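You operate a simulated robot arm through the tools that you are given. There is no shell and no other tool.

You are at the controls of a simulated two-armed robot. One attempt, no reset.

TASK
Top the teal can up to its line from the white jug, through the funnel.
Fine: jug back where it stood, funnel into the drip tray, blue stopper in the can.

Only the result counts: the job must be done as asked and must still hold three seconds after the hand-in. Knocking over, shifting, dropping, spilling or breaking anything else fails it. Lids that push on must go on centred and level and be pressed home; caps that screw on are set level and turned clockwise until they are tight.

THE ROBOT
Two 7-joint arms with two-finger parallel grippers on one trunk that stands fixed in place. Base frame: the origin is at the foot of the trunk, x ahead of it, y to its left, z up; the work surface is at about z = 780. Readings come in mm, degrees, newtons and seconds.
The left shoulder is at [50, 161, 1173], the right one opposite. With the tool pointing down near the work surface each hand reaches from about 100 to 660 mm from the base axis, measured 20 degrees to its own side. Payload 3.43 kg a hand.
The TCP of each hand is the grasp point between the finger pads, 30 mm short of the fingertips. In the tool frame z runs along the fingers and y along their closing line. Largest opening 94 mm; finger width 28, thickness 10; the body of the gripper, 50 by 96 mm, starts 55 mm behind the TCP.
Orientation is that of the tool frame in the base frame, as [roll, pitch, yaw] about the fixed x, y, z axes, in that order (R = Rz(yaw) Ry(pitch) Rx(roll)). With the fingers straight down and closing along the base's y, the tool's x points along the base's -x, its y along +y and its z along -z.

THE INTERFACE
- The arms move only by the tool step_arm. It takes "left_rows", "right_rows" or both (then of equal length, played together; a hand with none holds still); each is a list of rows, each a list of 3 entries, a list of its own where there are three numbers: the shift along the tool's x, y, z in mm, then the turn, a rotation vector about the tool's x, y, z in degrees, then the closure in counts, from 0 (fully open) to 255 (shut). In form: [[[tx, ty, tz], [rx, ry, rz], fingers], ...]. A call has 1 to 20 rows; each row shifts and turns the commanded pose from where the row before left it, along the tool's axes as they then stand. A row lasts 0.2 s, in which the tool goes at most 50 mm and 8.6 degrees; a call with a longer step from one row to the next is refused whole, and so is a gripper value outside its range. Where a pose cannot be reached the arm comes as near as it can. A force on the tool above 40 N (or 10 N above the force at the start of the call, whichever is more), or a blocked arm, ends the call early, and 0.2 s more pass. Each finger travels about 45 mm/s and halts on what it meets, pressing with about 35 N; the grip force reading is that of the motor and also rises with nothing between the fingers. The clock runs only during rows and for 0.2 s after the last one: add rows that do not move to give the fingers time. The reply holds the time, the measured pose of the TCP, the force on the tool along the base axes, the opening and the grip force, in the units named above and with some noise, with the torque about the TCP (base axes, N m) and any sound that the robot's microphone picked up.
- Cameras (640 x 400 px; columns grow to the right, rows downward): "scene" is now at [102.3, -52.6, 1332.3]; the picture's right is [-0.60, -0.80, 0.00], its down [-0.34, 0.25, -0.91] and it looks along [0.73, -0.54, -0.42] (base axes); focal length 237 px, centre (320, 200). "left" rides on the left gripper at [76, -14, -102] in its tool frame; the picture's right is [0.18, 0.98, 0.00], its down [-0.75, 0.14, -0.64] and it looks along [-0.63, 0.12, 0.77] (tool axes); focal length 243 px, centre (320, 200). "right" rides on the right gripper at [76, 14, -102] in its tool frame; the picture's right is [-0.18, 0.98, 0.00], its down [-0.75, -0.14, -0.64] and it looks along [-0.63, -0.12, 0.77] (tool axes); focal length 243 px, centre (320, 200). There is no depth. A picture from a camera that has moved, and an enlarged one, comes with that camera's place and axes in the base frame and with its lens. The place of the scene camera against the robot may be out by one fixed shift of up to 25 mm in any direction.
- get_image(camera): a new picture of that camera. The clock stands still meanwhile.
- slide_trunk(by): slides the trunk up (or, below 0, down) by that many mm; the arms and the scene camera ride with it, the base frame stays. It gives what a move gives, with no picture.
- turn_head(pan, tilt): turns the head with the scene camera to pan (to the left, within 80 degrees either way) and tilt (down, from -29 to 69), counted from straight ahead of the robot. It gives what a move gives.
- enlarge(camera, box): a new picture of the part [left, top, right, bottom] of that camera's present view, enlarged. The clock stands still meanwhile.
- job_done(): hands the job in; it is judged then, once.

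Places have to be worked out from the pictures, the camera data and where the tool is seen. Open the grippers and draw the arms clear of the work before you hand the job in, unless the task says otherwise.

The tools are called after "Call:" as a command line: name --argument value ..., lists and objects as JSON in quotes. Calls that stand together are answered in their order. step_arm: Moves the arms, as the interface text tells. Its arguments: {"type":"object","properties":{"left_rows":{"type":"array","items":{"type":"array"}},"right_rows":{"type":"array","items":{"type":"array"}}},"required":[]} The other tools are called the same way: slide_trunk (by) moves the trunk up or down; turn_head (pan, tilt) turns the head that bears the scene camera; get_image (camera) takes a picture; enlarge (camera, box) takes an enlarged picture of a part of a camera's view; job_done () hands the job in.

At the start:

```text
time: 0.0
left_tcp_pos: [409.1, -35.2, 1213.9]
left_tcp_rot: [180.0, 0.0, -180.0]
left_ft_force: [-0.2, 0.1, 0.4]
left_moment: [0.01, -0.04, 0.0]
left_opening: 93.8
left_grip_force: 0.1
right_tcp_pos: [286.9, -446.9, 1247.1]
right_tcp_rot: [-180.0, 0.0, 180.0]
right_ft_force: [0.2, 0.3, 0.4]
right_moment: [0.01, 0.0, -0.02]
right_opening: 94.0
right_grip_force: 0.0
trunk travel left (down, up): [-200.0, 67.0]
head pan, tilt (commanded): [-36.7, 24.8]
```

scene: 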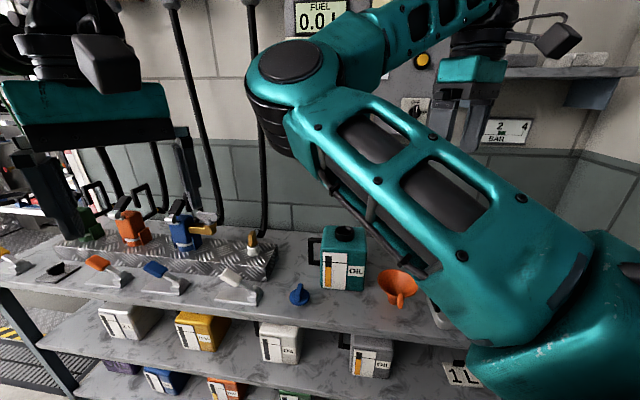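
right: 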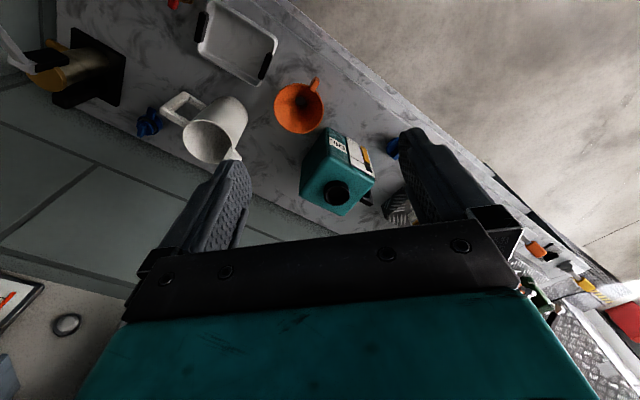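
left: 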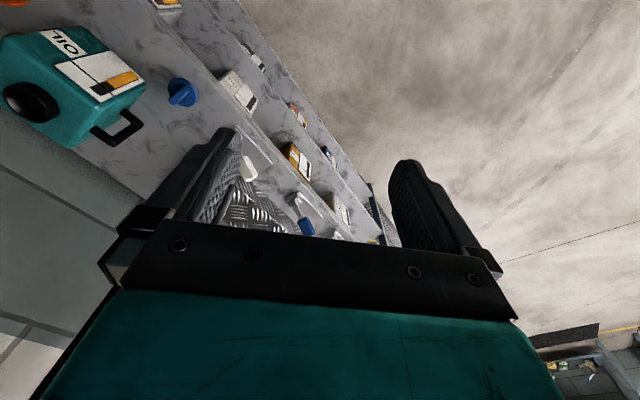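

I begin by looking at the scene more closely: the teal can, orange funnel, white jug, tray and blue stopper are visible in the right camera. I take enlarged views to judge details.

Call:
enlarge --camera "right" --box '[120, 0, 440, 220]'

Call:
enlarge --camera "scene" --box '[220, 200, 480, 360]'

Call:
enlarge --camera "left" --box '[0, 0, 260, 180]'

```text
1.82 times, centred on (280, 110) of right
camera zoom: at [209.7, -432.5, 1348.4], right [0.18, 0.98, 0.0], down [0.75, -0.14, 0.64], along [0.63, -0.12, -0.77], focal length 441 px, centre (393, 364)
```

zoom: 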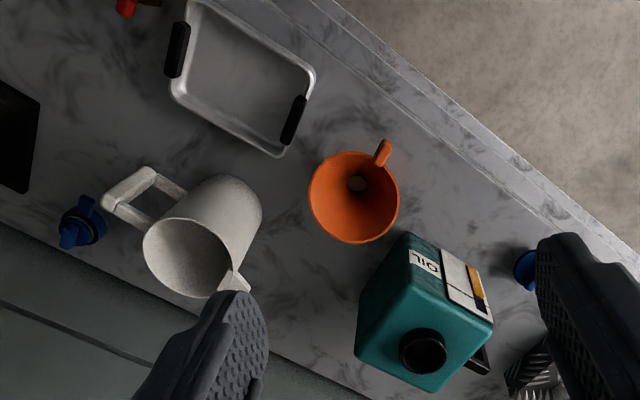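

```text
2.46 times, centred on (350, 280) of scene
camera zoom: at [102.3, -52.6, 1332.3], right [-0.6, -0.8, 0.0], down [-0.34, 0.25, -0.91], along [0.73, -0.54, -0.42], focal length 583 px, centre (246, 3)
```

zoom: 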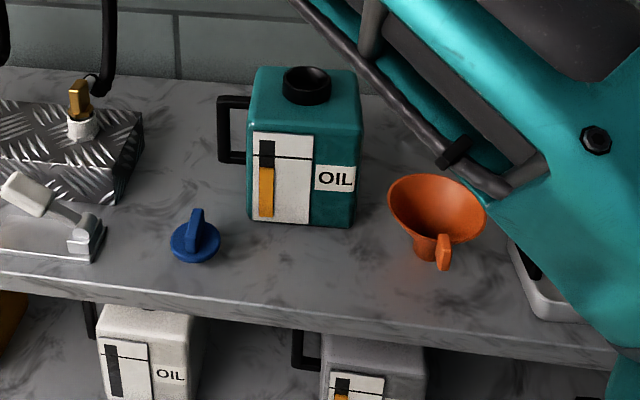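

```text
2.22 times, centred on (130, 90) of left
camera zoom: at [332.6, -49.7, 1317.0], right [-0.19, 0.98, 0.0], down [0.75, 0.14, 0.64], along [0.63, 0.12, -0.77], focal length 539 px, centre (742, 444)
```

zoom: 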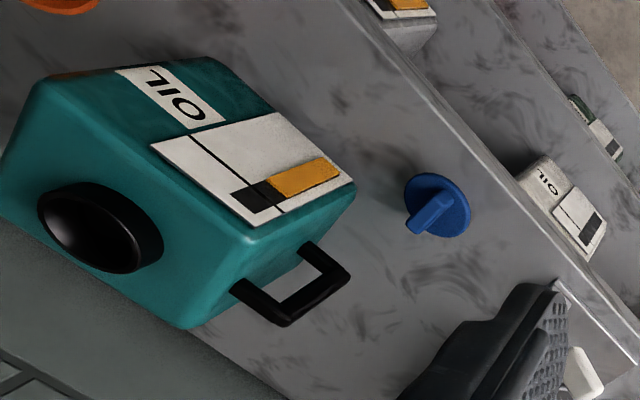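

The can's neck triangulates to about [531, -456, 942], the stopper to about [533, -300], the funnel near [364, -500] and the jug near [366, -660]. I turn the head further right to see the jug and the tray.

Call:
turn_head --pan -62 --tilt 35

Call:
get_image --camera "scene"

```text
time: 0.9
left_tcp_pos: [407.4, -34.3, 1215.2]
left_tcp_rot: [180.0, 0.1, -179.9]
left_ft_force: [0.3, -0.4, 0.0]
left_moment: [0.0, 0.01, 0.01]
left_opening: 93.9
left_grip_force: 0.0
right_tcp_pos: [285.3, -446.6, 1245.6]
right_tcp_rot: [-180.0, 0.0, 179.9]
right_ft_force: [0.0, 0.3, 0.1]
right_moment: [-0.03, -0.02, -0.04]
right_opening: 93.9
right_grip_force: 0.1
trunk travel left (down, up): [-200.0, 67.0]
head pan, tilt (commanded): [-62.0, 35.0]
```

```text
taken
camera scene: at [69.7, -75.3, 1316.2], right [-0.88, -0.47, 0.0], down [-0.27, 0.51, -0.82], along [0.39, -0.72, -0.57], focal length 237 px, centre (320, 200)
```

scene: 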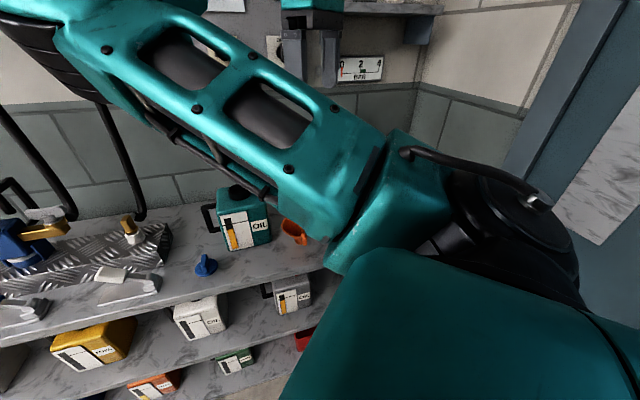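

The right arm blocks this view, so I shift the right hand 120 mm to the right for a second viewpoint. At the same time I turn the left hand so its camera looks toward the work.

Call:
step_arm --right_rows '[[[0, -30, 0], [0, 0, 0], 0], [[0, -30, 0], [0, 0, 0], 0], [[0, -30, 0], [0, 0, 0], 0], [[0, -30, 0], [0, 0, 0], 0], [[0, 0, 0], [0, 0, 0], 0], [[0, 0, 0], [0, 0, 0], 0]]' --left_rows '[[[0, 0, 0], [0, 0, 8], 0], [[0, 0, 0], [0, 0, 8], 0], [[0, 0, 0], [0, 0, 8], 0], [[0, 0, 0], [0, 0, 8], 0], [[0, 0, 0], [0, 0, 8], 0], [[0, 0, 0], [0, 0, 0], 0]]'

Call:
get_image --camera "right"

Call:
get_image --camera "left"

Call:
get_image --camera "scene"

```text
time: 2.3
left_tcp_pos: [408.1, -35.3, 1214.6]
left_tcp_rot: [-180.0, 0.0, 140.0]
left_ft_force: [0.0, -0.5, 0.6]
left_moment: [0.02, -0.01, -0.06]
left_opening: 93.5
left_grip_force: 0.0
right_tcp_pos: [286.1, -566.4, 1247.3]
right_tcp_rot: [-180.0, -0.1, 179.9]
right_ft_force: [0.1, 0.3, -0.7]
right_moment: [-0.03, 0.02, -0.02]
right_opening: 94.1
right_grip_force: 0.0
trunk travel left (down, up): [-200.0, 67.0]
head pan, tilt (commanded): [-62.0, 35.0]
```

```text
taken
camera right: at [209.2, -552.8, 1348.9], right [0.18, 0.98, 0.0], down [0.75, -0.14, 0.64], along [0.63, -0.12, -0.77], focal length 243 px, centre (320, 200)
```

right: 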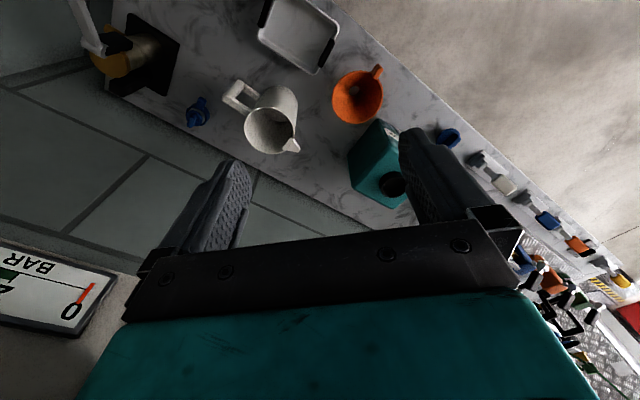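

```text
taken
camera left: at [341.1, 2.7, 1316.9], right [0.49, 0.87, 0.0], down [0.67, -0.38, 0.64], along [0.56, -0.32, -0.77], focal length 243 px, centre (320, 200)
```

left: 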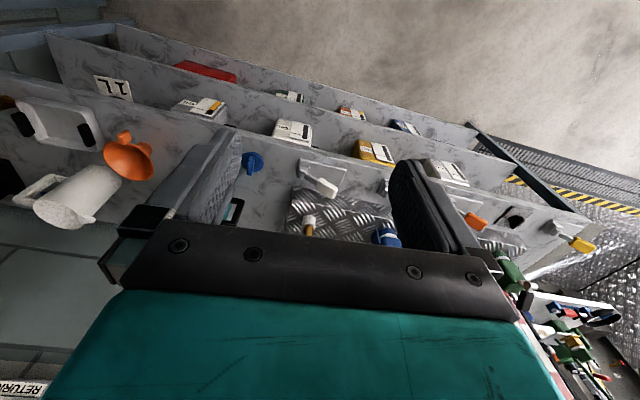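

```text
taken
camera scene: at [69.6, -75.5, 1316.2], right [-0.88, -0.47, 0.0], down [-0.27, 0.51, -0.82], along [0.38, -0.72, -0.57], focal length 237 px, centre (320, 200)
```

scene: 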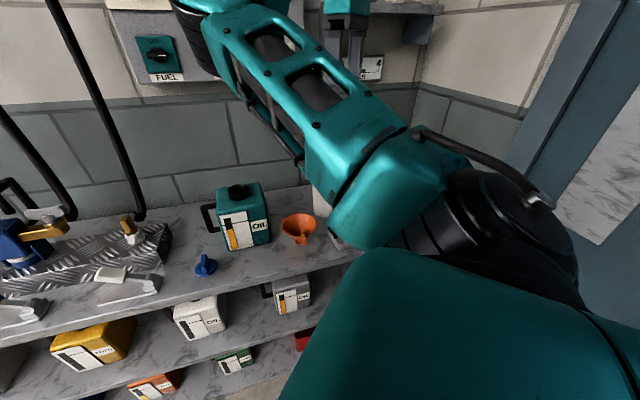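

Now I enlarge the jug, tray and back blue item from the new right-hand viewpoint, and the jug from the left camera.

Call:
enlarge --camera "right" --box '[160, 0, 420, 210]'

Call:
enlarge --camera "left" --box '[0, 60, 280, 240]'

Call:
enlarge --camera "scene" --box '[180, 160, 340, 290]'

```text
1.90 times, centred on (290, 105) of right
camera zoom: at [209.2, -552.8, 1348.9], right [0.18, 0.98, 0.0], down [0.75, -0.14, 0.64], along [0.63, -0.12, -0.77], focal length 462 px, centre (377, 381)
```

zoom: 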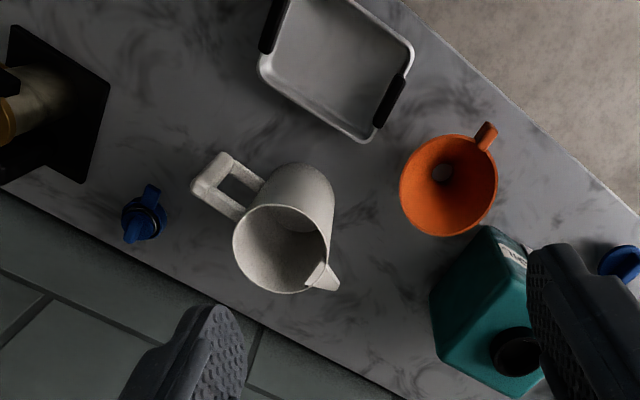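

```text
2.22 times, centred on (140, 150) of left
camera zoom: at [341.1, 2.7, 1316.9], right [0.49, 0.87, 0.0], down [0.67, -0.38, 0.64], along [0.56, -0.32, -0.77], focal length 539 px, centre (720, 311)
```

zoom: 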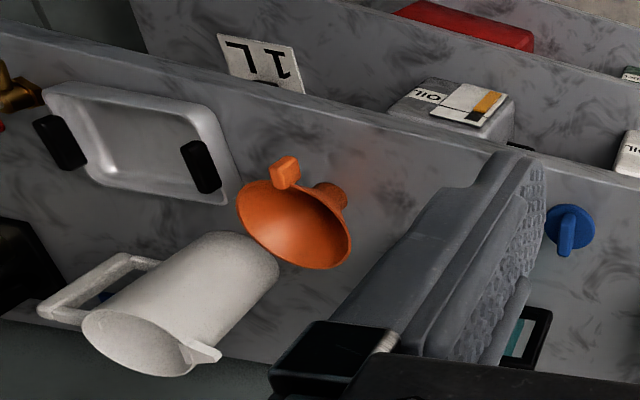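

```text
3.08 times, centred on (260, 225) of scene
camera zoom: at [69.6, -75.5, 1316.2], right [-0.88, -0.47, 0.0], down [-0.27, 0.51, -0.82], along [0.38, -0.72, -0.57], focal length 729 px, centre (505, 123)
```

zoom: 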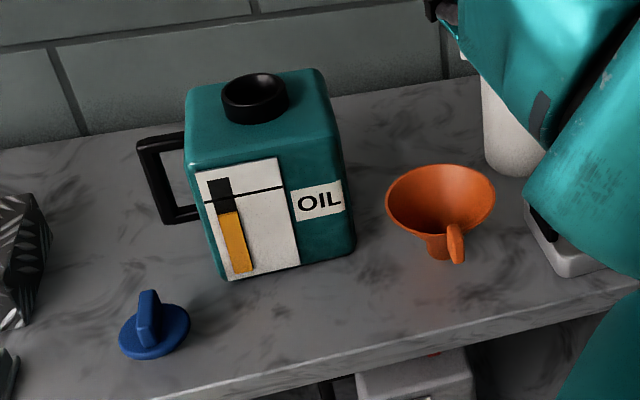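

The geometry is getting clear: the bench runs diagonally, the can's gauge faces the robot, and the jug's handle points away from the spout. I take tighter enlargements of the jug, both blue items and the funnel.

Call:
enlarge --camera "right" --box '[170, 60, 320, 160]'

Call:
enlarge --camera "right" --box '[310, 50, 430, 130]'

Call:
enlarge --camera "left" --box '[0, 90, 170, 230]'

Call:
enlarge --camera "scene" --box '[180, 160, 280, 290]'

```text
4.00 times, centred on (245, 110) of right
camera zoom: at [209.2, -552.8, 1348.9], right [0.18, 0.98, 0.0], down [0.75, -0.14, 0.64], along [0.63, -0.12, -0.77], focal length 970 px, centre (620, 560)
```

zoom: 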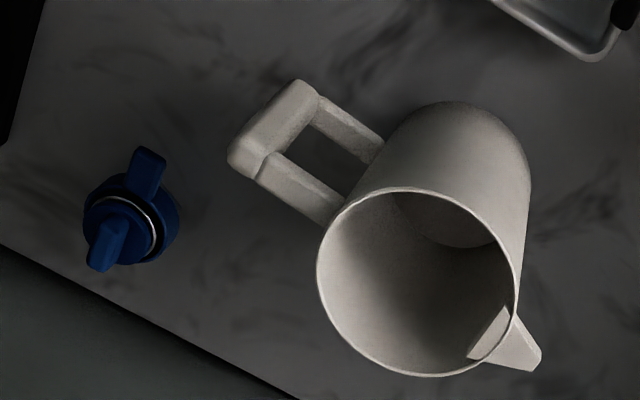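

```text
5.00 times, centred on (370, 90) of right
camera zoom: at [209.2, -552.8, 1348.9], right [0.18, 0.98, 0.0], down [0.75, -0.14, 0.64], along [0.63, -0.12, -0.77], focal length 1213 px, centre (70, 750)
```

zoom: 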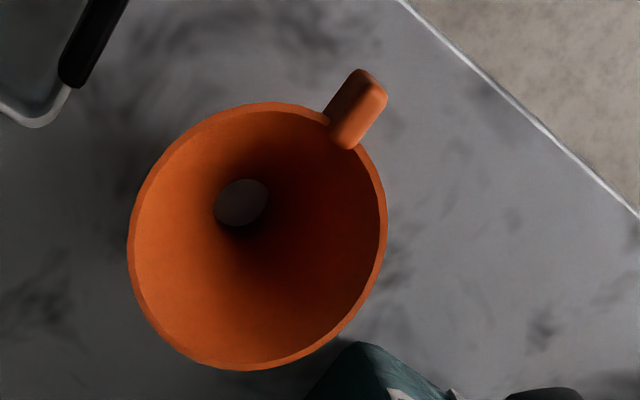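

```text
2.86 times, centred on (85, 160) of left
camera zoom: at [341.1, 2.7, 1316.9], right [0.49, 0.87, 0.0], down [0.67, -0.38, 0.64], along [0.56, -0.32, -0.77], focal length 693 px, centre (991, 314)
```

zoom: 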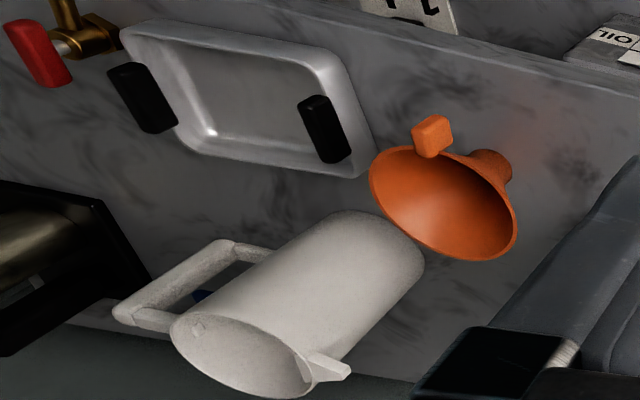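

```text
3.08 times, centred on (230, 225) of scene
camera zoom: at [69.6, -75.5, 1316.2], right [-0.88, -0.47, 0.0], down [-0.27, 0.51, -0.82], along [0.38, -0.72, -0.57], focal length 729 px, centre (597, 123)
```

zoom: 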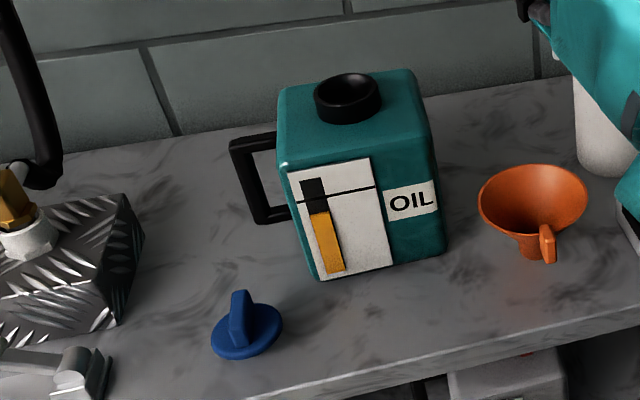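

The jug's interior is hard to read from here, so I move the right hand and tilt its camera down to look straight into the jug. I'll also enlarge the tap/tray area from that vantage.

Call:
step_arm --right_rows '[[[-21, -25, 10], [0, 0, 0], 0], [[-21, -25, 10], [0, 0, 0], 0], [[-21, -25, 10], [0, 0, 0], 0], [[0, 0, 0], [0, 7, 0], 0], [[0, 0, 0], [0, 7, 0], 0], [[0, 0, 0], [0, 7, 0], 0], [[0, 0, 0], [0, 0, 0], 0]]'

Call:
get_image --camera "right"

Call:
get_image --camera "scene"

```text
time: 3.9
left_tcp_pos: [407.9, -34.7, 1214.6]
left_tcp_rot: [-180.0, 0.0, 140.2]
left_ft_force: [0.0, 0.5, 0.4]
left_moment: [-0.04, -0.04, -0.01]
left_opening: 94.0
left_grip_force: 0.1
right_tcp_pos: [345.2, -639.7, 1209.0]
right_tcp_rot: [178.4, -19.7, 179.9]
right_ft_force: [-0.2, -0.2, 0.2]
right_moment: [-0.02, 0.03, 0.01]
right_opening: 93.8
right_grip_force: 0.1
right hand out of reach, approached as far as the arm can: row 6
trunk travel left (down, up): [-200.0, 67.0]
head pan, tilt (commanded): [-62.0, 35.0]
```

```text
taken
camera right: at [308.2, -629.5, 1331.3], right [0.18, 0.98, -0.04], down [0.92, -0.16, 0.35], along [0.34, -0.1, -0.94], focal length 243 px, centre (320, 200)
```

right: 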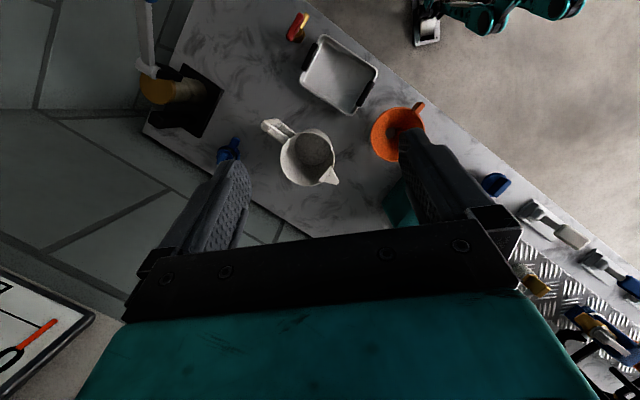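

```text
taken
camera scene: at [69.7, -75.2, 1316.2], right [-0.88, -0.47, 0.0], down [-0.27, 0.51, -0.82], along [0.38, -0.72, -0.57], focal length 237 px, centre (320, 200)
```

scene: 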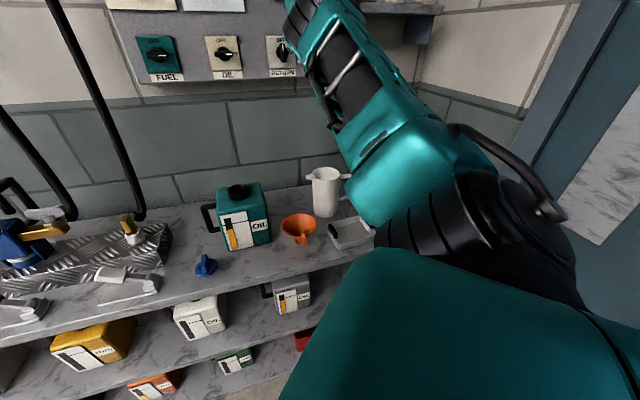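

Good view. I enlarge the jug's mouth and the funnel/tray area.

Call:
enlarge --camera "right" --box '[250, 100, 360, 200]'

Call:
enlarge --camera "right" --box '[270, 0, 430, 160]'

Call:
enlarge --camera "scene" --box '[260, 140, 400, 270]'

```text
4.00 times, centred on (305, 150) of right
camera zoom: at [308.2, -629.5, 1331.3], right [0.18, 0.98, -0.04], down [0.92, -0.16, 0.35], along [0.34, -0.1, -0.94], focal length 970 px, centre (380, 400)
```

zoom: 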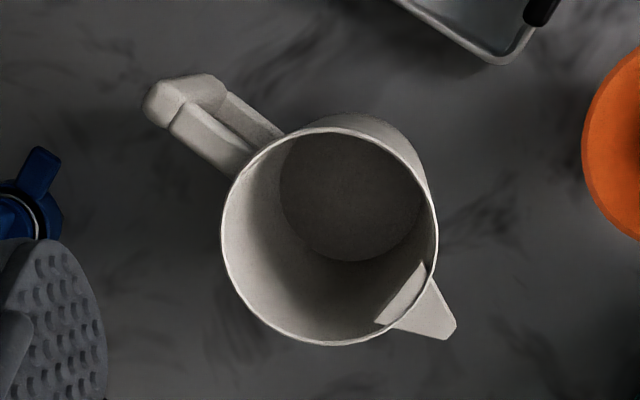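

```text
2.50 times, centred on (350, 80) of right
camera zoom: at [308.2, -629.5, 1331.3], right [0.18, 0.98, -0.04], down [0.92, -0.16, 0.35], along [0.34, -0.1, -0.94], focal length 606 px, centre (245, 500)
```

zoom: 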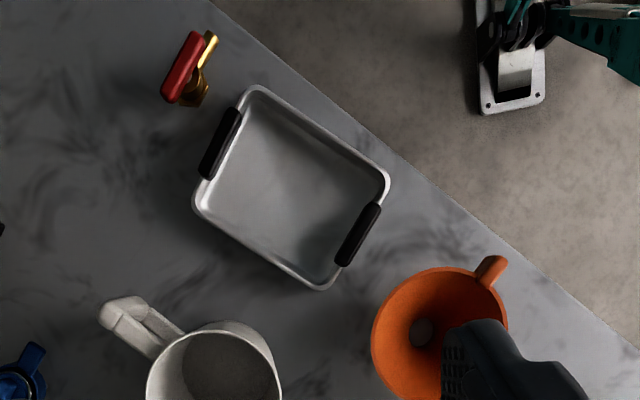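

```text
3.08 times, centred on (330, 205) of scene
camera zoom: at [69.7, -75.2, 1316.2], right [-0.88, -0.47, 0.0], down [-0.27, 0.51, -0.82], along [0.38, -0.72, -0.57], focal length 729 px, centre (289, 185)
```

zoom: 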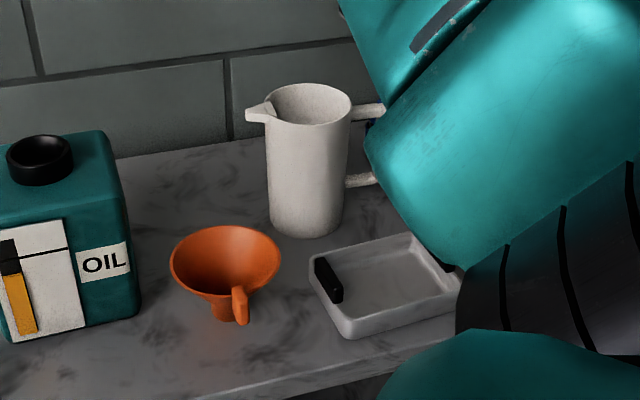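

The jug's axis is near [376, -677] with its rim at z≈933, and its handle bar sits about 80 mm out in direction [-0.74, -0.67]. Next I untilt and yaw the right hand to line up with the bench (about 137°) and come closer to the funnel to inspect its tab.

Call:
step_arm --right_rows '[[[0, 0, 0], [0, -7, 0], 0], [[0, 0, 0], [0, -7, 0], 0], [[0, 0, 0], [0, -7, 0], 0], [[8, 33, 22], [0, 0, 0], 0], [[8, 33, 22], [0, 0, 0], 0], [[8, 33, 22], [0, 0, 0], 0], [[8, 33, 22], [0, 0, 0], 0], [[8, 33, 22], [0, 0, 0], 0], [[8, 33, 22], [0, 0, 0], 0], [[0, 0, 0], [0, 0, 8.5], 0], [[0, 0, 0], [0, 0, 8.5], 0], [[0, 0, 0], [0, 0, 8.5], 0], [[0, 0, 0], [0, 0, 8.5], 0], [[0, 0, 0], [0, 0, 8.5], 0], [[0, 0, 0], [0, 0, 0], 0]]'

Call:
get_image --camera "right"

Call:
get_image --camera "scene"

```text
time: 7.1
left_tcp_pos: [409.0, -34.6, 1215.0]
left_tcp_rot: [-180.0, 0.0, 140.1]
left_ft_force: [0.0, 0.8, -0.8]
left_moment: [0.0, -0.03, -0.02]
left_opening: 94.2
left_grip_force: 0.0
right_tcp_pos: [298.4, -442.3, 1076.5]
right_tcp_rot: [-179.9, 0.0, 137.2]
right_ft_force: [0.2, -0.3, -0.6]
right_moment: [-0.01, 0.0, -0.01]
right_opening: 93.7
right_grip_force: 0.0
trunk travel left (down, up): [-200.0, 67.0]
head pan, tilt (commanded): [-62.0, 35.0]
```

```text
taken
camera right: at [251.1, -380.5, 1178.7], right [0.8, 0.6, 0.0], down [0.46, -0.61, 0.64], along [0.38, -0.52, -0.77], focal length 243 px, centre (320, 200)
```

right: 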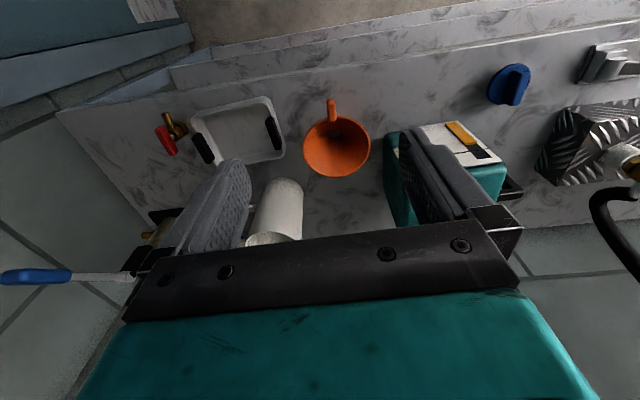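

```text
taken
camera scene: at [69.6, -75.3, 1316.2], right [-0.88, -0.47, 0.0], down [-0.27, 0.51, -0.82], along [0.38, -0.72, -0.57], focal length 237 px, centre (320, 200)
```

scene: 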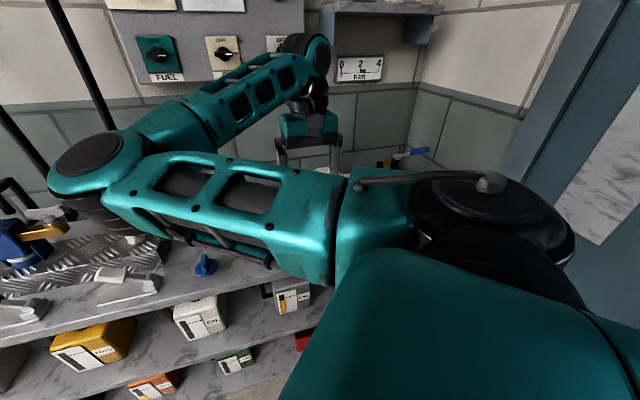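

The hand is lined up and the funnel and tab sit in the middle of the view. I enlarge it for grasp details and also the can's gauge and stopper.

Call:
enlarge --camera "right" --box '[270, 80, 400, 200]'

Call:
enlarge --camera "right" --box '[370, 50, 550, 220]'

Call:
enlarge --camera "right" --box '[130, 80, 310, 200]'

Call:
get_image --camera "left"

```text
3.33 times, centred on (335, 140) of right
camera zoom: at [251.1, -380.5, 1178.7], right [0.8, 0.6, 0.0], down [0.46, -0.61, 0.64], along [0.38, -0.52, -0.77], focal length 809 px, centre (270, 400)
```

zoom: 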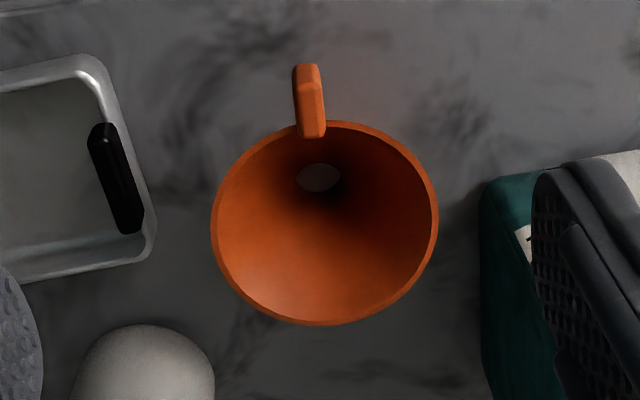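

```text
2.35 times, centred on (460, 135) of right
camera zoom: at [251.1, -380.5, 1178.7], right [0.8, 0.6, 0.0], down [0.46, -0.61, 0.64], along [0.38, -0.52, -0.77], focal length 571 px, centre (-9, 353)
```

zoom: 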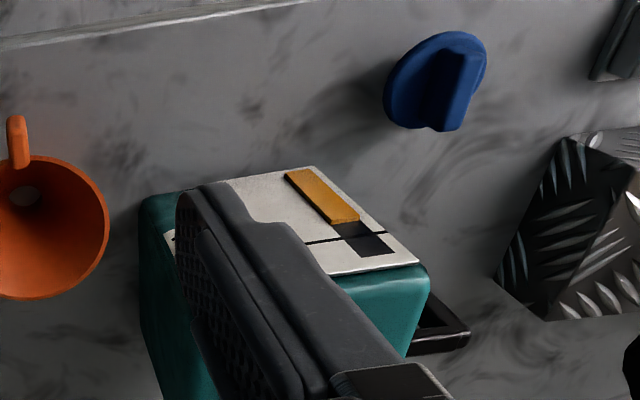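

```text
3.33 times, centred on (220, 140) of right
camera zoom: at [251.1, -380.5, 1178.7], right [0.8, 0.6, 0.0], down [0.46, -0.61, 0.64], along [0.38, -0.52, -0.77], focal length 809 px, centre (653, 400)
```

zoom: 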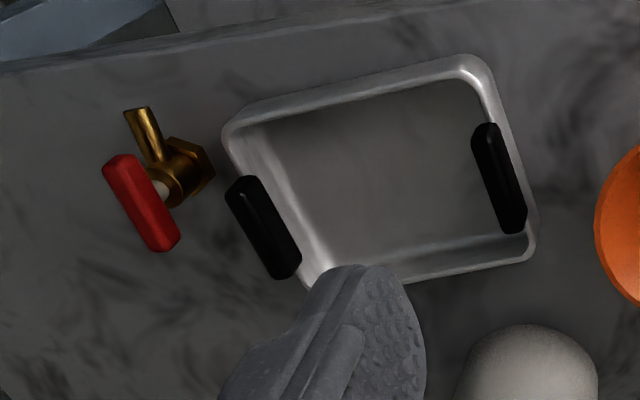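

```text
taken
camera left: at [341.0, 2.7, 1316.9], right [0.49, 0.87, 0.0], down [0.67, -0.37, 0.64], along [0.56, -0.31, -0.77], focal length 243 px, centre (320, 200)
```

left: 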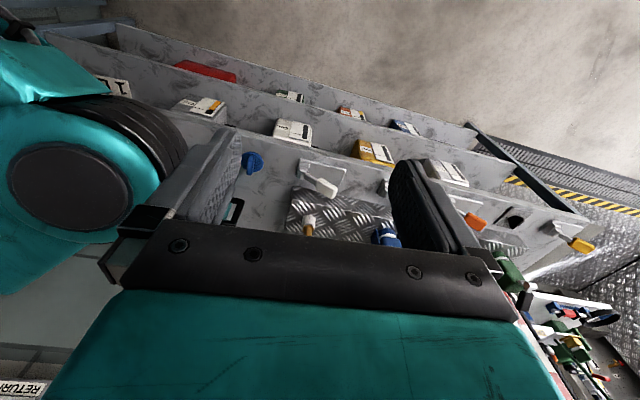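

The funnel rim centre works out at about [374, -506, 848] with a block tab about 12 mm thick pointing back to the robot at azimuth ≈134°. I move above the tab with the fingers partly closed (about 45 mm) and check the alignment before descending.

Call:
step_arm --right_rows '[[[-10.7, 2.75, 42], [0, 0, 0], 130], [[-10.7, 2.75, 42], [0, 0, 0], 130], [[-10.7, 2.75, 42], [0, 0, 0], 130], [[0, 0, 0], [0, 0, 3.4], 130], [[0, 0, 0], [0, 0, 0], 130], [[0, 0, 0], [0, 0, 0], 130]]' --left_rows '[[[-12, -20, 0], [0, 0, 0], 0], [[-12, -20, 0], [0, 0, 0], 0], [[0, 0, 0], [0, 0, 0], 0], [[0, 0, 0], [0, 0, 0], 0], [[0, 0, 0], [0, 0, 0], 0], [[0, 0, 0], [0, 0, 0], 0]]'

Call:
get_image --camera "right"

Call:
get_image --camera "scene"

```text
time: 8.5
left_tcp_pos: [402.6, -81.6, 1215.1]
left_tcp_rot: [179.9, 0.0, 140.1]
left_ft_force: [0.1, -0.2, -0.3]
left_moment: [0.03, -0.03, -0.04]
left_opening: 94.0
left_grip_force: 0.1
right_tcp_pos: [327.1, -458.0, 951.7]
right_tcp_rot: [-179.9, -0.1, 134.0]
right_ft_force: [0.1, -0.6, 0.6]
right_moment: [0.02, -0.03, -0.02]
right_opening: 46.0
right_grip_force: 0.1
trunk travel left (down, up): [-200.0, 67.0]
head pan, tilt (commanded): [-62.0, 35.0]
```

```text
taken
camera right: at [284.1, -393.5, 1052.6], right [0.83, 0.55, 0.0], down [0.42, -0.64, 0.64], along [0.35, -0.54, -0.77], focal length 243 px, centre (320, 200)
```

right: 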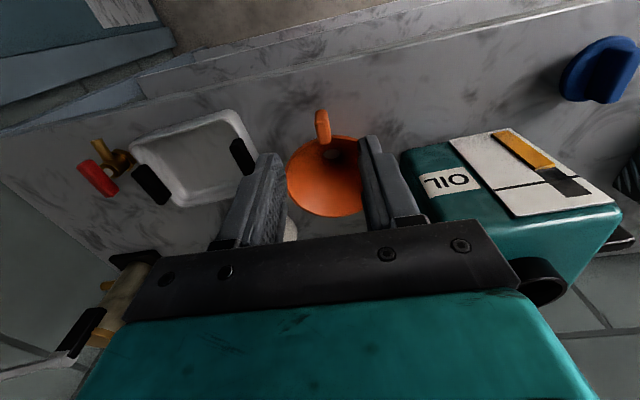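

```text
taken
camera scene: at [69.6, -75.3, 1316.2], right [-0.88, -0.47, 0.0], down [-0.27, 0.51, -0.82], along [0.38, -0.72, -0.57], focal length 237 px, centre (320, 200)
```

scene: 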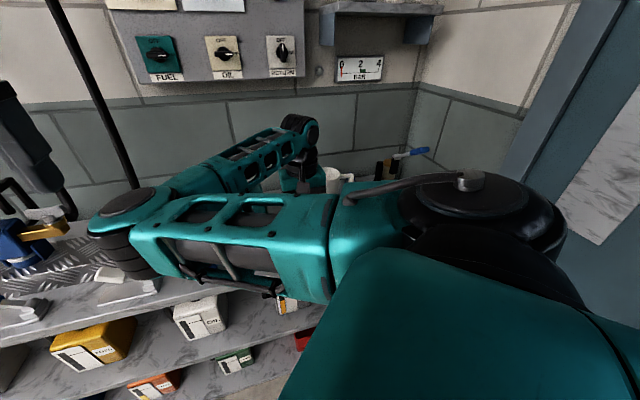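

Alignment looks right: the tab appears at about (322, 127), nearly where predicted. I enlarge to confirm before descending, and check the left hand clearance since the right elbow is close to it.

Call:
enlarge --camera "right" --box '[250, 90, 410, 230]'

Call:
enlarge --camera "right" --box '[400, 100, 640, 300]'

Call:
get_image --camera "left"

```text
2.86 times, centred on (330, 160) of right
camera zoom: at [284.1, -393.5, 1052.6], right [0.83, 0.55, 0.0], down [0.42, -0.64, 0.64], along [0.35, -0.54, -0.77], focal length 693 px, centre (291, 314)
```

zoom: 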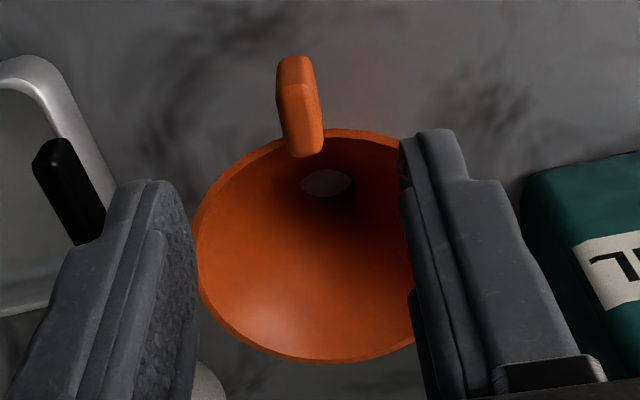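

```text
2.00 times, centred on (520, 200) of right
camera zoom: at [284.1, -393.5, 1052.6], right [0.83, 0.55, 0.0], down [0.42, -0.64, 0.64], along [0.35, -0.54, -0.77], focal length 485 px, centre (-80, 200)
```

zoom: 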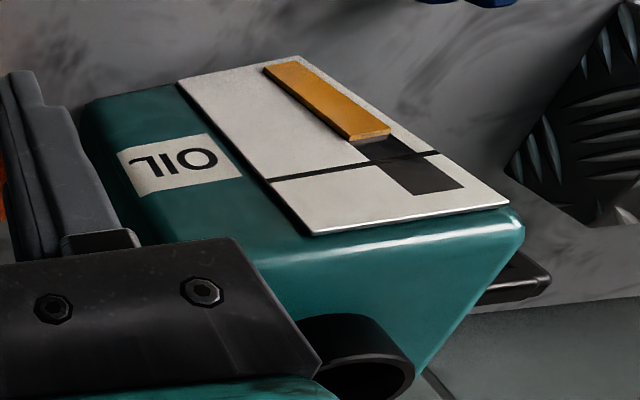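

```text
taken
camera left: at [334.0, -44.3, 1317.3], right [0.49, 0.87, 0.0], down [0.67, -0.37, 0.64], along [0.56, -0.31, -0.77], focal length 243 px, centre (320, 200)
```

left: 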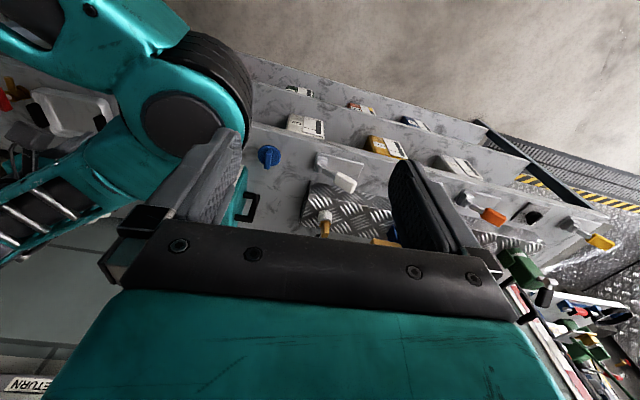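

The gauge is clearly readable from the hand camera: the orange level stops a little below the line. I descend over the tab now, and pull the left hand away to the left to keep it clear of the right elbow.

Call:
step_arm --right_rows '[[[0, 0.5, 30], [0, 0, 0], 130], [[0, 0.5, 30], [0, 0, 0], 130], [[0, 0, 20], [0, 0, 0], 130], [[0, 0, 9], [0, 0, 0], 130], [[0, 0, 0], [0, 0, 0], 130]]' --left_rows '[[[19, 23, 0], [0, 0, 0], 0], [[19, 23, 0], [0, 0, 0], 0], [[19, 23, 0], [0, 0, 0], 0], [[19, 23, 0], [0, 0, 0], 0], [[0, 0, 0], [0, 0, 0], 0]]'

Call:
get_image --camera "right"

Call:
enlarge --camera "right" --box '[220, 80, 420, 240]'

```text
time: 9.7
left_tcp_pos: [401.3, 37.9, 1214.0]
left_tcp_rot: [180.0, -0.1, 140.1]
left_ft_force: [0.7, 0.3, -0.4]
left_moment: [-0.03, 0.0, 0.0]
left_opening: 94.1
left_grip_force: 0.0
right_tcp_pos: [327.0, -457.0, 860.1]
right_tcp_rot: [180.0, 0.0, 134.1]
right_ft_force: [1.1, 0.6, 0.4]
right_moment: [0.0, 0.0, -0.03]
right_opening: 46.1
right_grip_force: 0.0
trunk travel left (down, up): [-200.0, 67.0]
head pan, tilt (commanded): [-62.0, 35.0]
```

```text
taken
camera right: at [284.4, -393.1, 962.7], right [0.83, 0.55, 0.0], down [0.42, -0.64, 0.64], along [0.35, -0.54, -0.77], focal length 243 px, centre (320, 200)
```

right: 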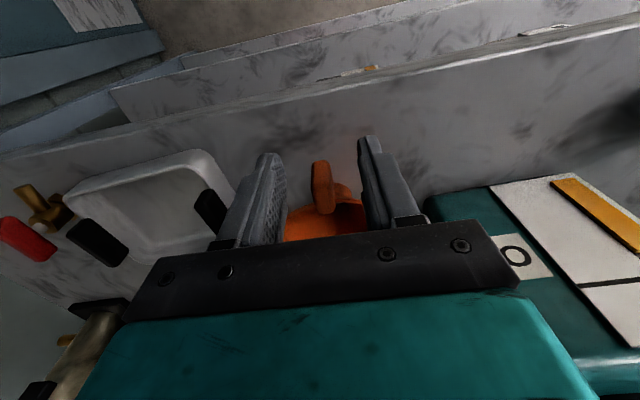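

```text
2.50 times, centred on (320, 160) of right
camera zoom: at [284.4, -393.1, 962.7], right [0.83, 0.55, 0.0], down [0.42, -0.64, 0.64], along [0.35, -0.54, -0.77], focal length 606 px, centre (320, 300)
```

zoom: 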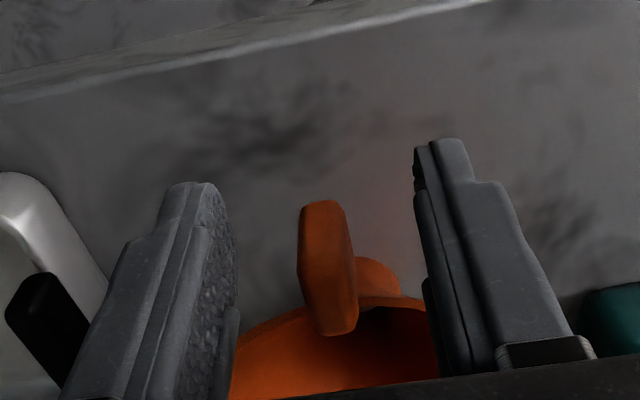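

The tab sits centred between the pads right at the TCP. I close the fingers and give them time.

Call:
step_arm --right_rows '[[[0, 0, 0], [0, 0, 0], 255], [[0, 0, 0], [0, 0, 0], 255], [[0, 0, 0], [0, 0, 0], 255], [[0, 0, 0], [0, 0, 0], 255], [[0, 0, 0], [0, 0, 0], 255]]'

Call:
get_image --camera "right"

```text
time: 10.9
left_tcp_pos: [401.6, 37.6, 1214.4]
left_tcp_rot: [179.9, 0.1, 140.1]
left_ft_force: [-0.6, -0.5, -0.6]
left_moment: [0.0, 0.02, -0.01]
left_opening: 93.8
left_grip_force: 0.0
right_tcp_pos: [327.9, -456.9, 860.9]
right_tcp_rot: [-180.0, 0.0, 134.1]
right_ft_force: [-0.5, 1.1, 0.5]
right_moment: [0.04, -0.01, -0.01]
right_opening: 11.2
right_grip_force: 34.9
trunk travel left (down, up): [-200.0, 67.0]
head pan, tilt (commanded): [-62.0, 35.0]
```

```text
taken
camera right: at [284.4, -393.0, 963.2], right [0.83, 0.55, 0.0], down [0.42, -0.64, 0.64], along [0.35, -0.54, -0.77], focal length 243 px, centre (320, 200)
```

right: 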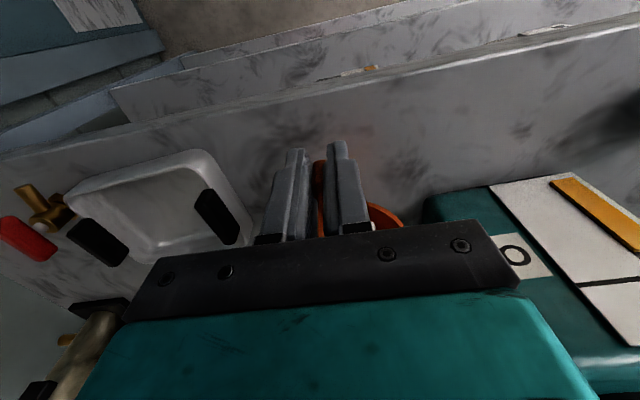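

The tab is gripped (11.2 mm, 35 N). I lift the funnel straight up 200 mm and check how it hangs.

Call:
step_arm --right_rows '[[[0, 0, -10], [0, 0, 0], 255], [[0, 0, -30], [0, 0, 0], 255], [[0, 0, -40], [0, 0, 0], 255], [[0, 0, -40], [0, 0, 0], 255], [[0, 0, -40], [0, 0, 0], 255], [[0, 0, -40], [0, 0, 0], 255], [[0, 0, 0], [0, 0, 0], 255], [[0, 0, 0], [0, 0, 0], 255]]'

Call:
get_image --camera "right"

Call:
get_image --camera "scene"

Call:
get_image --camera "left"

```text
time: 12.7
left_tcp_pos: [402.4, 38.4, 1215.8]
left_tcp_rot: [179.9, 0.0, 140.1]
left_ft_force: [-0.1, 0.0, -0.1]
left_moment: [-0.01, -0.04, 0.0]
left_opening: 93.9
left_grip_force: 0.0
right_tcp_pos: [329.5, -457.5, 1061.8]
right_tcp_rot: [-180.0, 0.0, 134.0]
right_ft_force: [-0.8, 0.8, 0.1]
right_moment: [0.05, 0.04, 0.03]
right_opening: 11.0
right_grip_force: 34.6
trunk travel left (down, up): [-200.0, 67.0]
head pan, tilt (commanded): [-62.0, 35.0]
```

```text
taken
camera right: at [285.9, -393.3, 1163.8], right [0.83, 0.55, 0.0], down [0.42, -0.64, 0.64], along [0.35, -0.54, -0.77], focal length 243 px, centre (320, 200)
```

right: 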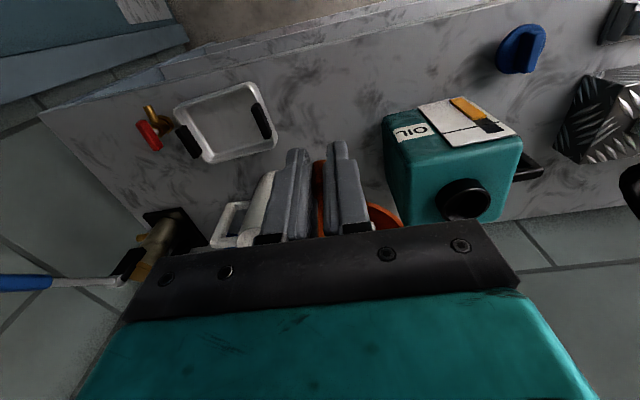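

```text
taken
camera scene: at [69.7, -75.4, 1316.2], right [-0.88, -0.47, 0.0], down [-0.27, 0.51, -0.82], along [0.38, -0.72, -0.57], focal length 237 px, centre (320, 200)
```

scene: 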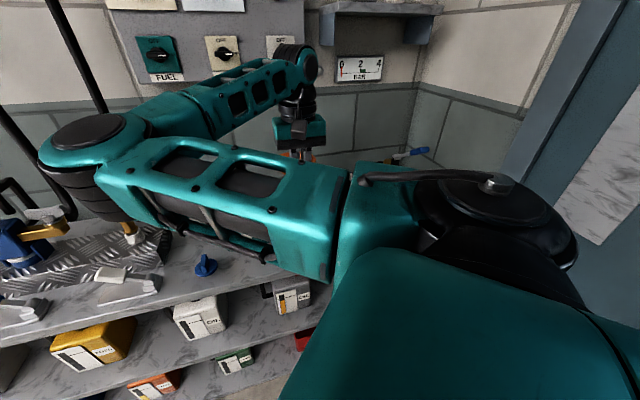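

```text
taken
camera left: at [334.8, 76.0, 1317.0], right [0.49, 0.87, 0.0], down [0.67, -0.37, 0.64], along [0.56, -0.31, -0.77], focal length 243 px, centre (320, 200)
```

left: 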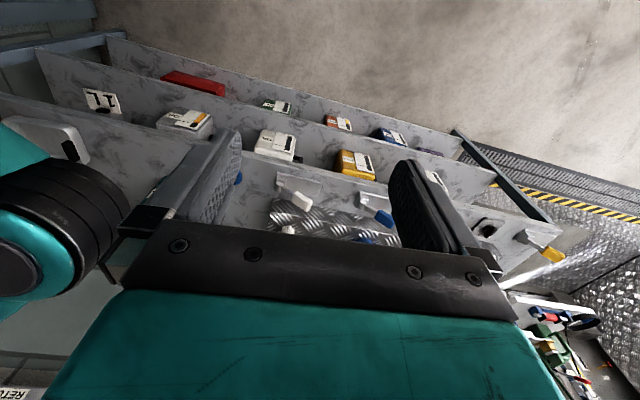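

The can's neck is clearly visible from this pose, so I enlarge it to fix its position.

Call:
enlarge --camera "right" --box '[370, 80, 560, 240]'

Call:
enlarge --camera "right" --box '[240, 120, 420, 250]'

```text
2.50 times, centred on (465, 160) of right
camera zoom: at [285.9, -393.3, 1163.8], right [0.83, 0.55, 0.0], down [0.42, -0.64, 0.64], along [0.35, -0.54, -0.77], focal length 606 px, centre (-42, 300)
```

zoom: 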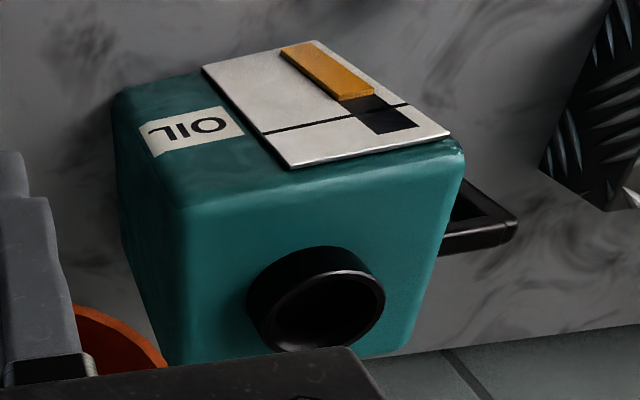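

```text
3.08 times, centred on (330, 185) of right
camera zoom: at [285.9, -393.3, 1163.8], right [0.83, 0.55, 0.0], down [0.42, -0.64, 0.64], along [0.35, -0.54, -0.77], focal length 746 px, centre (289, 246)
```

zoom: 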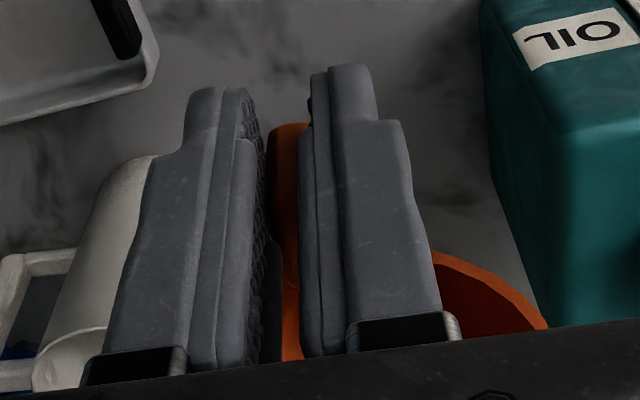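

Combining the views, the neck's top centre is about [536, -456, 942], and the funnel still sits level and as gripped. I carry it over the neck at this height, with about 39 mm of clearance under the spout.

Call:
step_arm --right_rows '[[[-15, 30.1, 0], [0, 0, 0], 255], [[-15, 30.1, 0], [0, 0, 0], 255], [[-15, 30.1, 0], [0, 0, 0], 255], [[-15, 30.1, 0], [0, 0, 0], 255], [[-15, 30.1, 0], [0, 0, 0], 255], [[0, 0, 0], [0, 0, 0], 255], [[0, 0, 0], [0, 0, 0], 255]]'

Call:
get_image --camera "right"

Call:
get_image --camera "scene"

Call:
get_image --camera "left"

```text
time: 14.3
left_tcp_pos: [402.9, 37.9, 1214.6]
left_tcp_rot: [-180.0, 0.1, 140.2]
left_ft_force: [-0.9, -0.6, 0.6]
left_moment: [0.02, -0.01, 0.02]
left_opening: 94.0
left_grip_force: 0.1
right_tcp_pos: [488.9, -407.0, 1062.6]
right_tcp_rot: [-179.9, 0.0, 134.0]
right_ft_force: [-0.1, -0.5, -2.1]
right_moment: [0.05, 0.09, -0.01]
right_opening: 11.1
right_grip_force: 34.9
trunk travel left (down, up): [-200.0, 67.0]
head pan, tilt (commanded): [-62.0, 35.0]
```

```text
taken
camera right: at [446.1, -342.2, 1163.9], right [0.83, 0.55, 0.0], down [0.42, -0.64, 0.64], along [0.35, -0.54, -0.77], focal length 243 px, centre (320, 200)
```

right: 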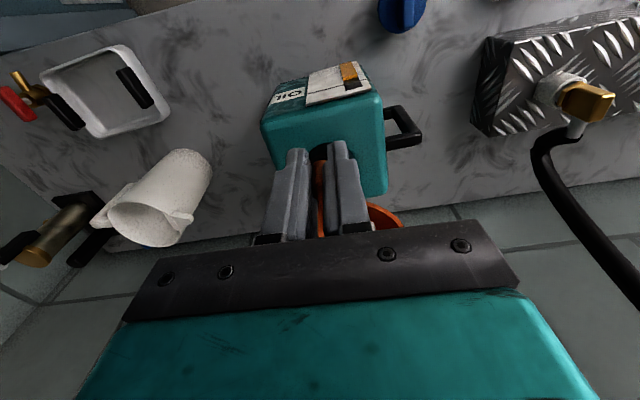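

```text
taken
camera scene: at [69.8, -75.5, 1316.2], right [-0.88, -0.47, 0.0], down [-0.27, 0.51, -0.82], along [0.38, -0.72, -0.57], focal length 237 px, centre (320, 200)
```

scene: 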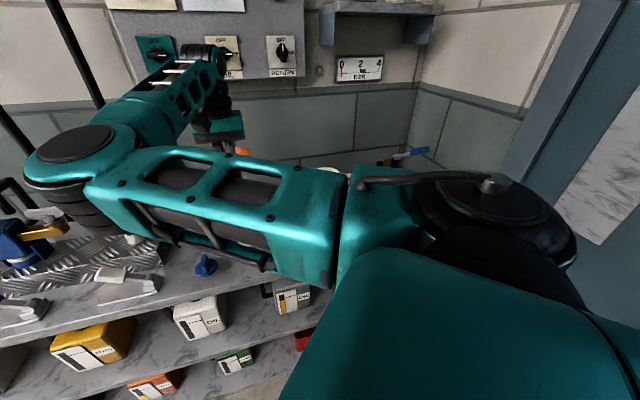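

```text
taken
camera left: at [334.9, 75.9, 1317.0], right [0.49, 0.87, 0.0], down [0.67, -0.37, 0.64], along [0.56, -0.31, -0.77], focal length 243 px, centre (320, 200)
```

left: 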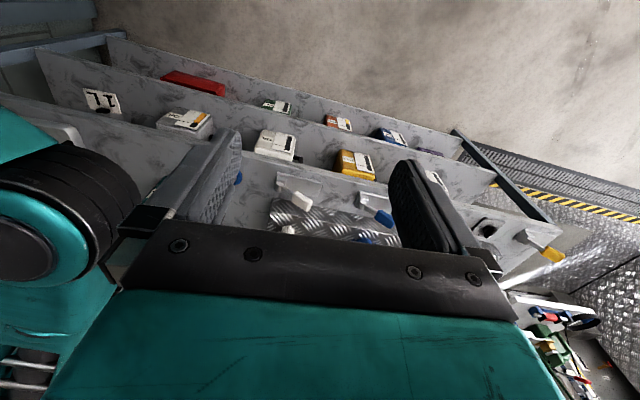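

I enlarge the area around the fingers, where the can's collar should appear behind the funnel.

Call:
enlarge --camera "right" --box '[250, 60, 430, 240]'

Call:
enlarge --camera "right" --box '[80, 130, 230, 260]'

```text
2.22 times, centred on (340, 150) of right
camera zoom: at [446.1, -342.2, 1163.9], right [0.83, 0.55, 0.0], down [0.42, -0.64, 0.64], along [0.35, -0.54, -0.77], focal length 539 px, centre (276, 311)
```

zoom: 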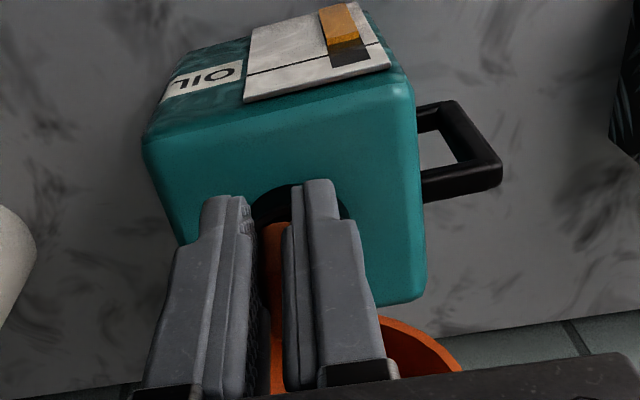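

```text
3.08 times, centred on (155, 195) of right
camera zoom: at [446.1, -342.2, 1163.9], right [0.83, 0.55, 0.0], down [0.42, -0.64, 0.64], along [0.35, -0.54, -0.77], focal length 746 px, centre (828, 215)
```

zoom: 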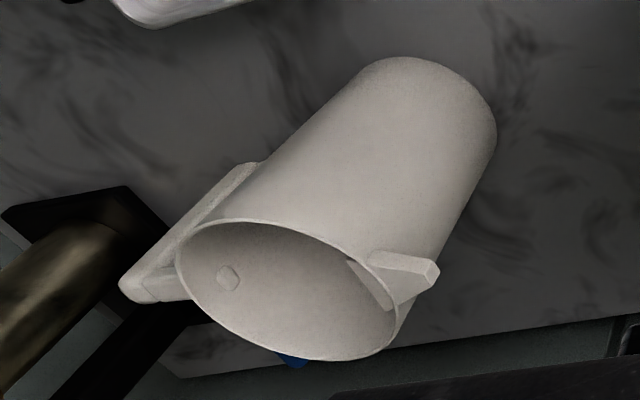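

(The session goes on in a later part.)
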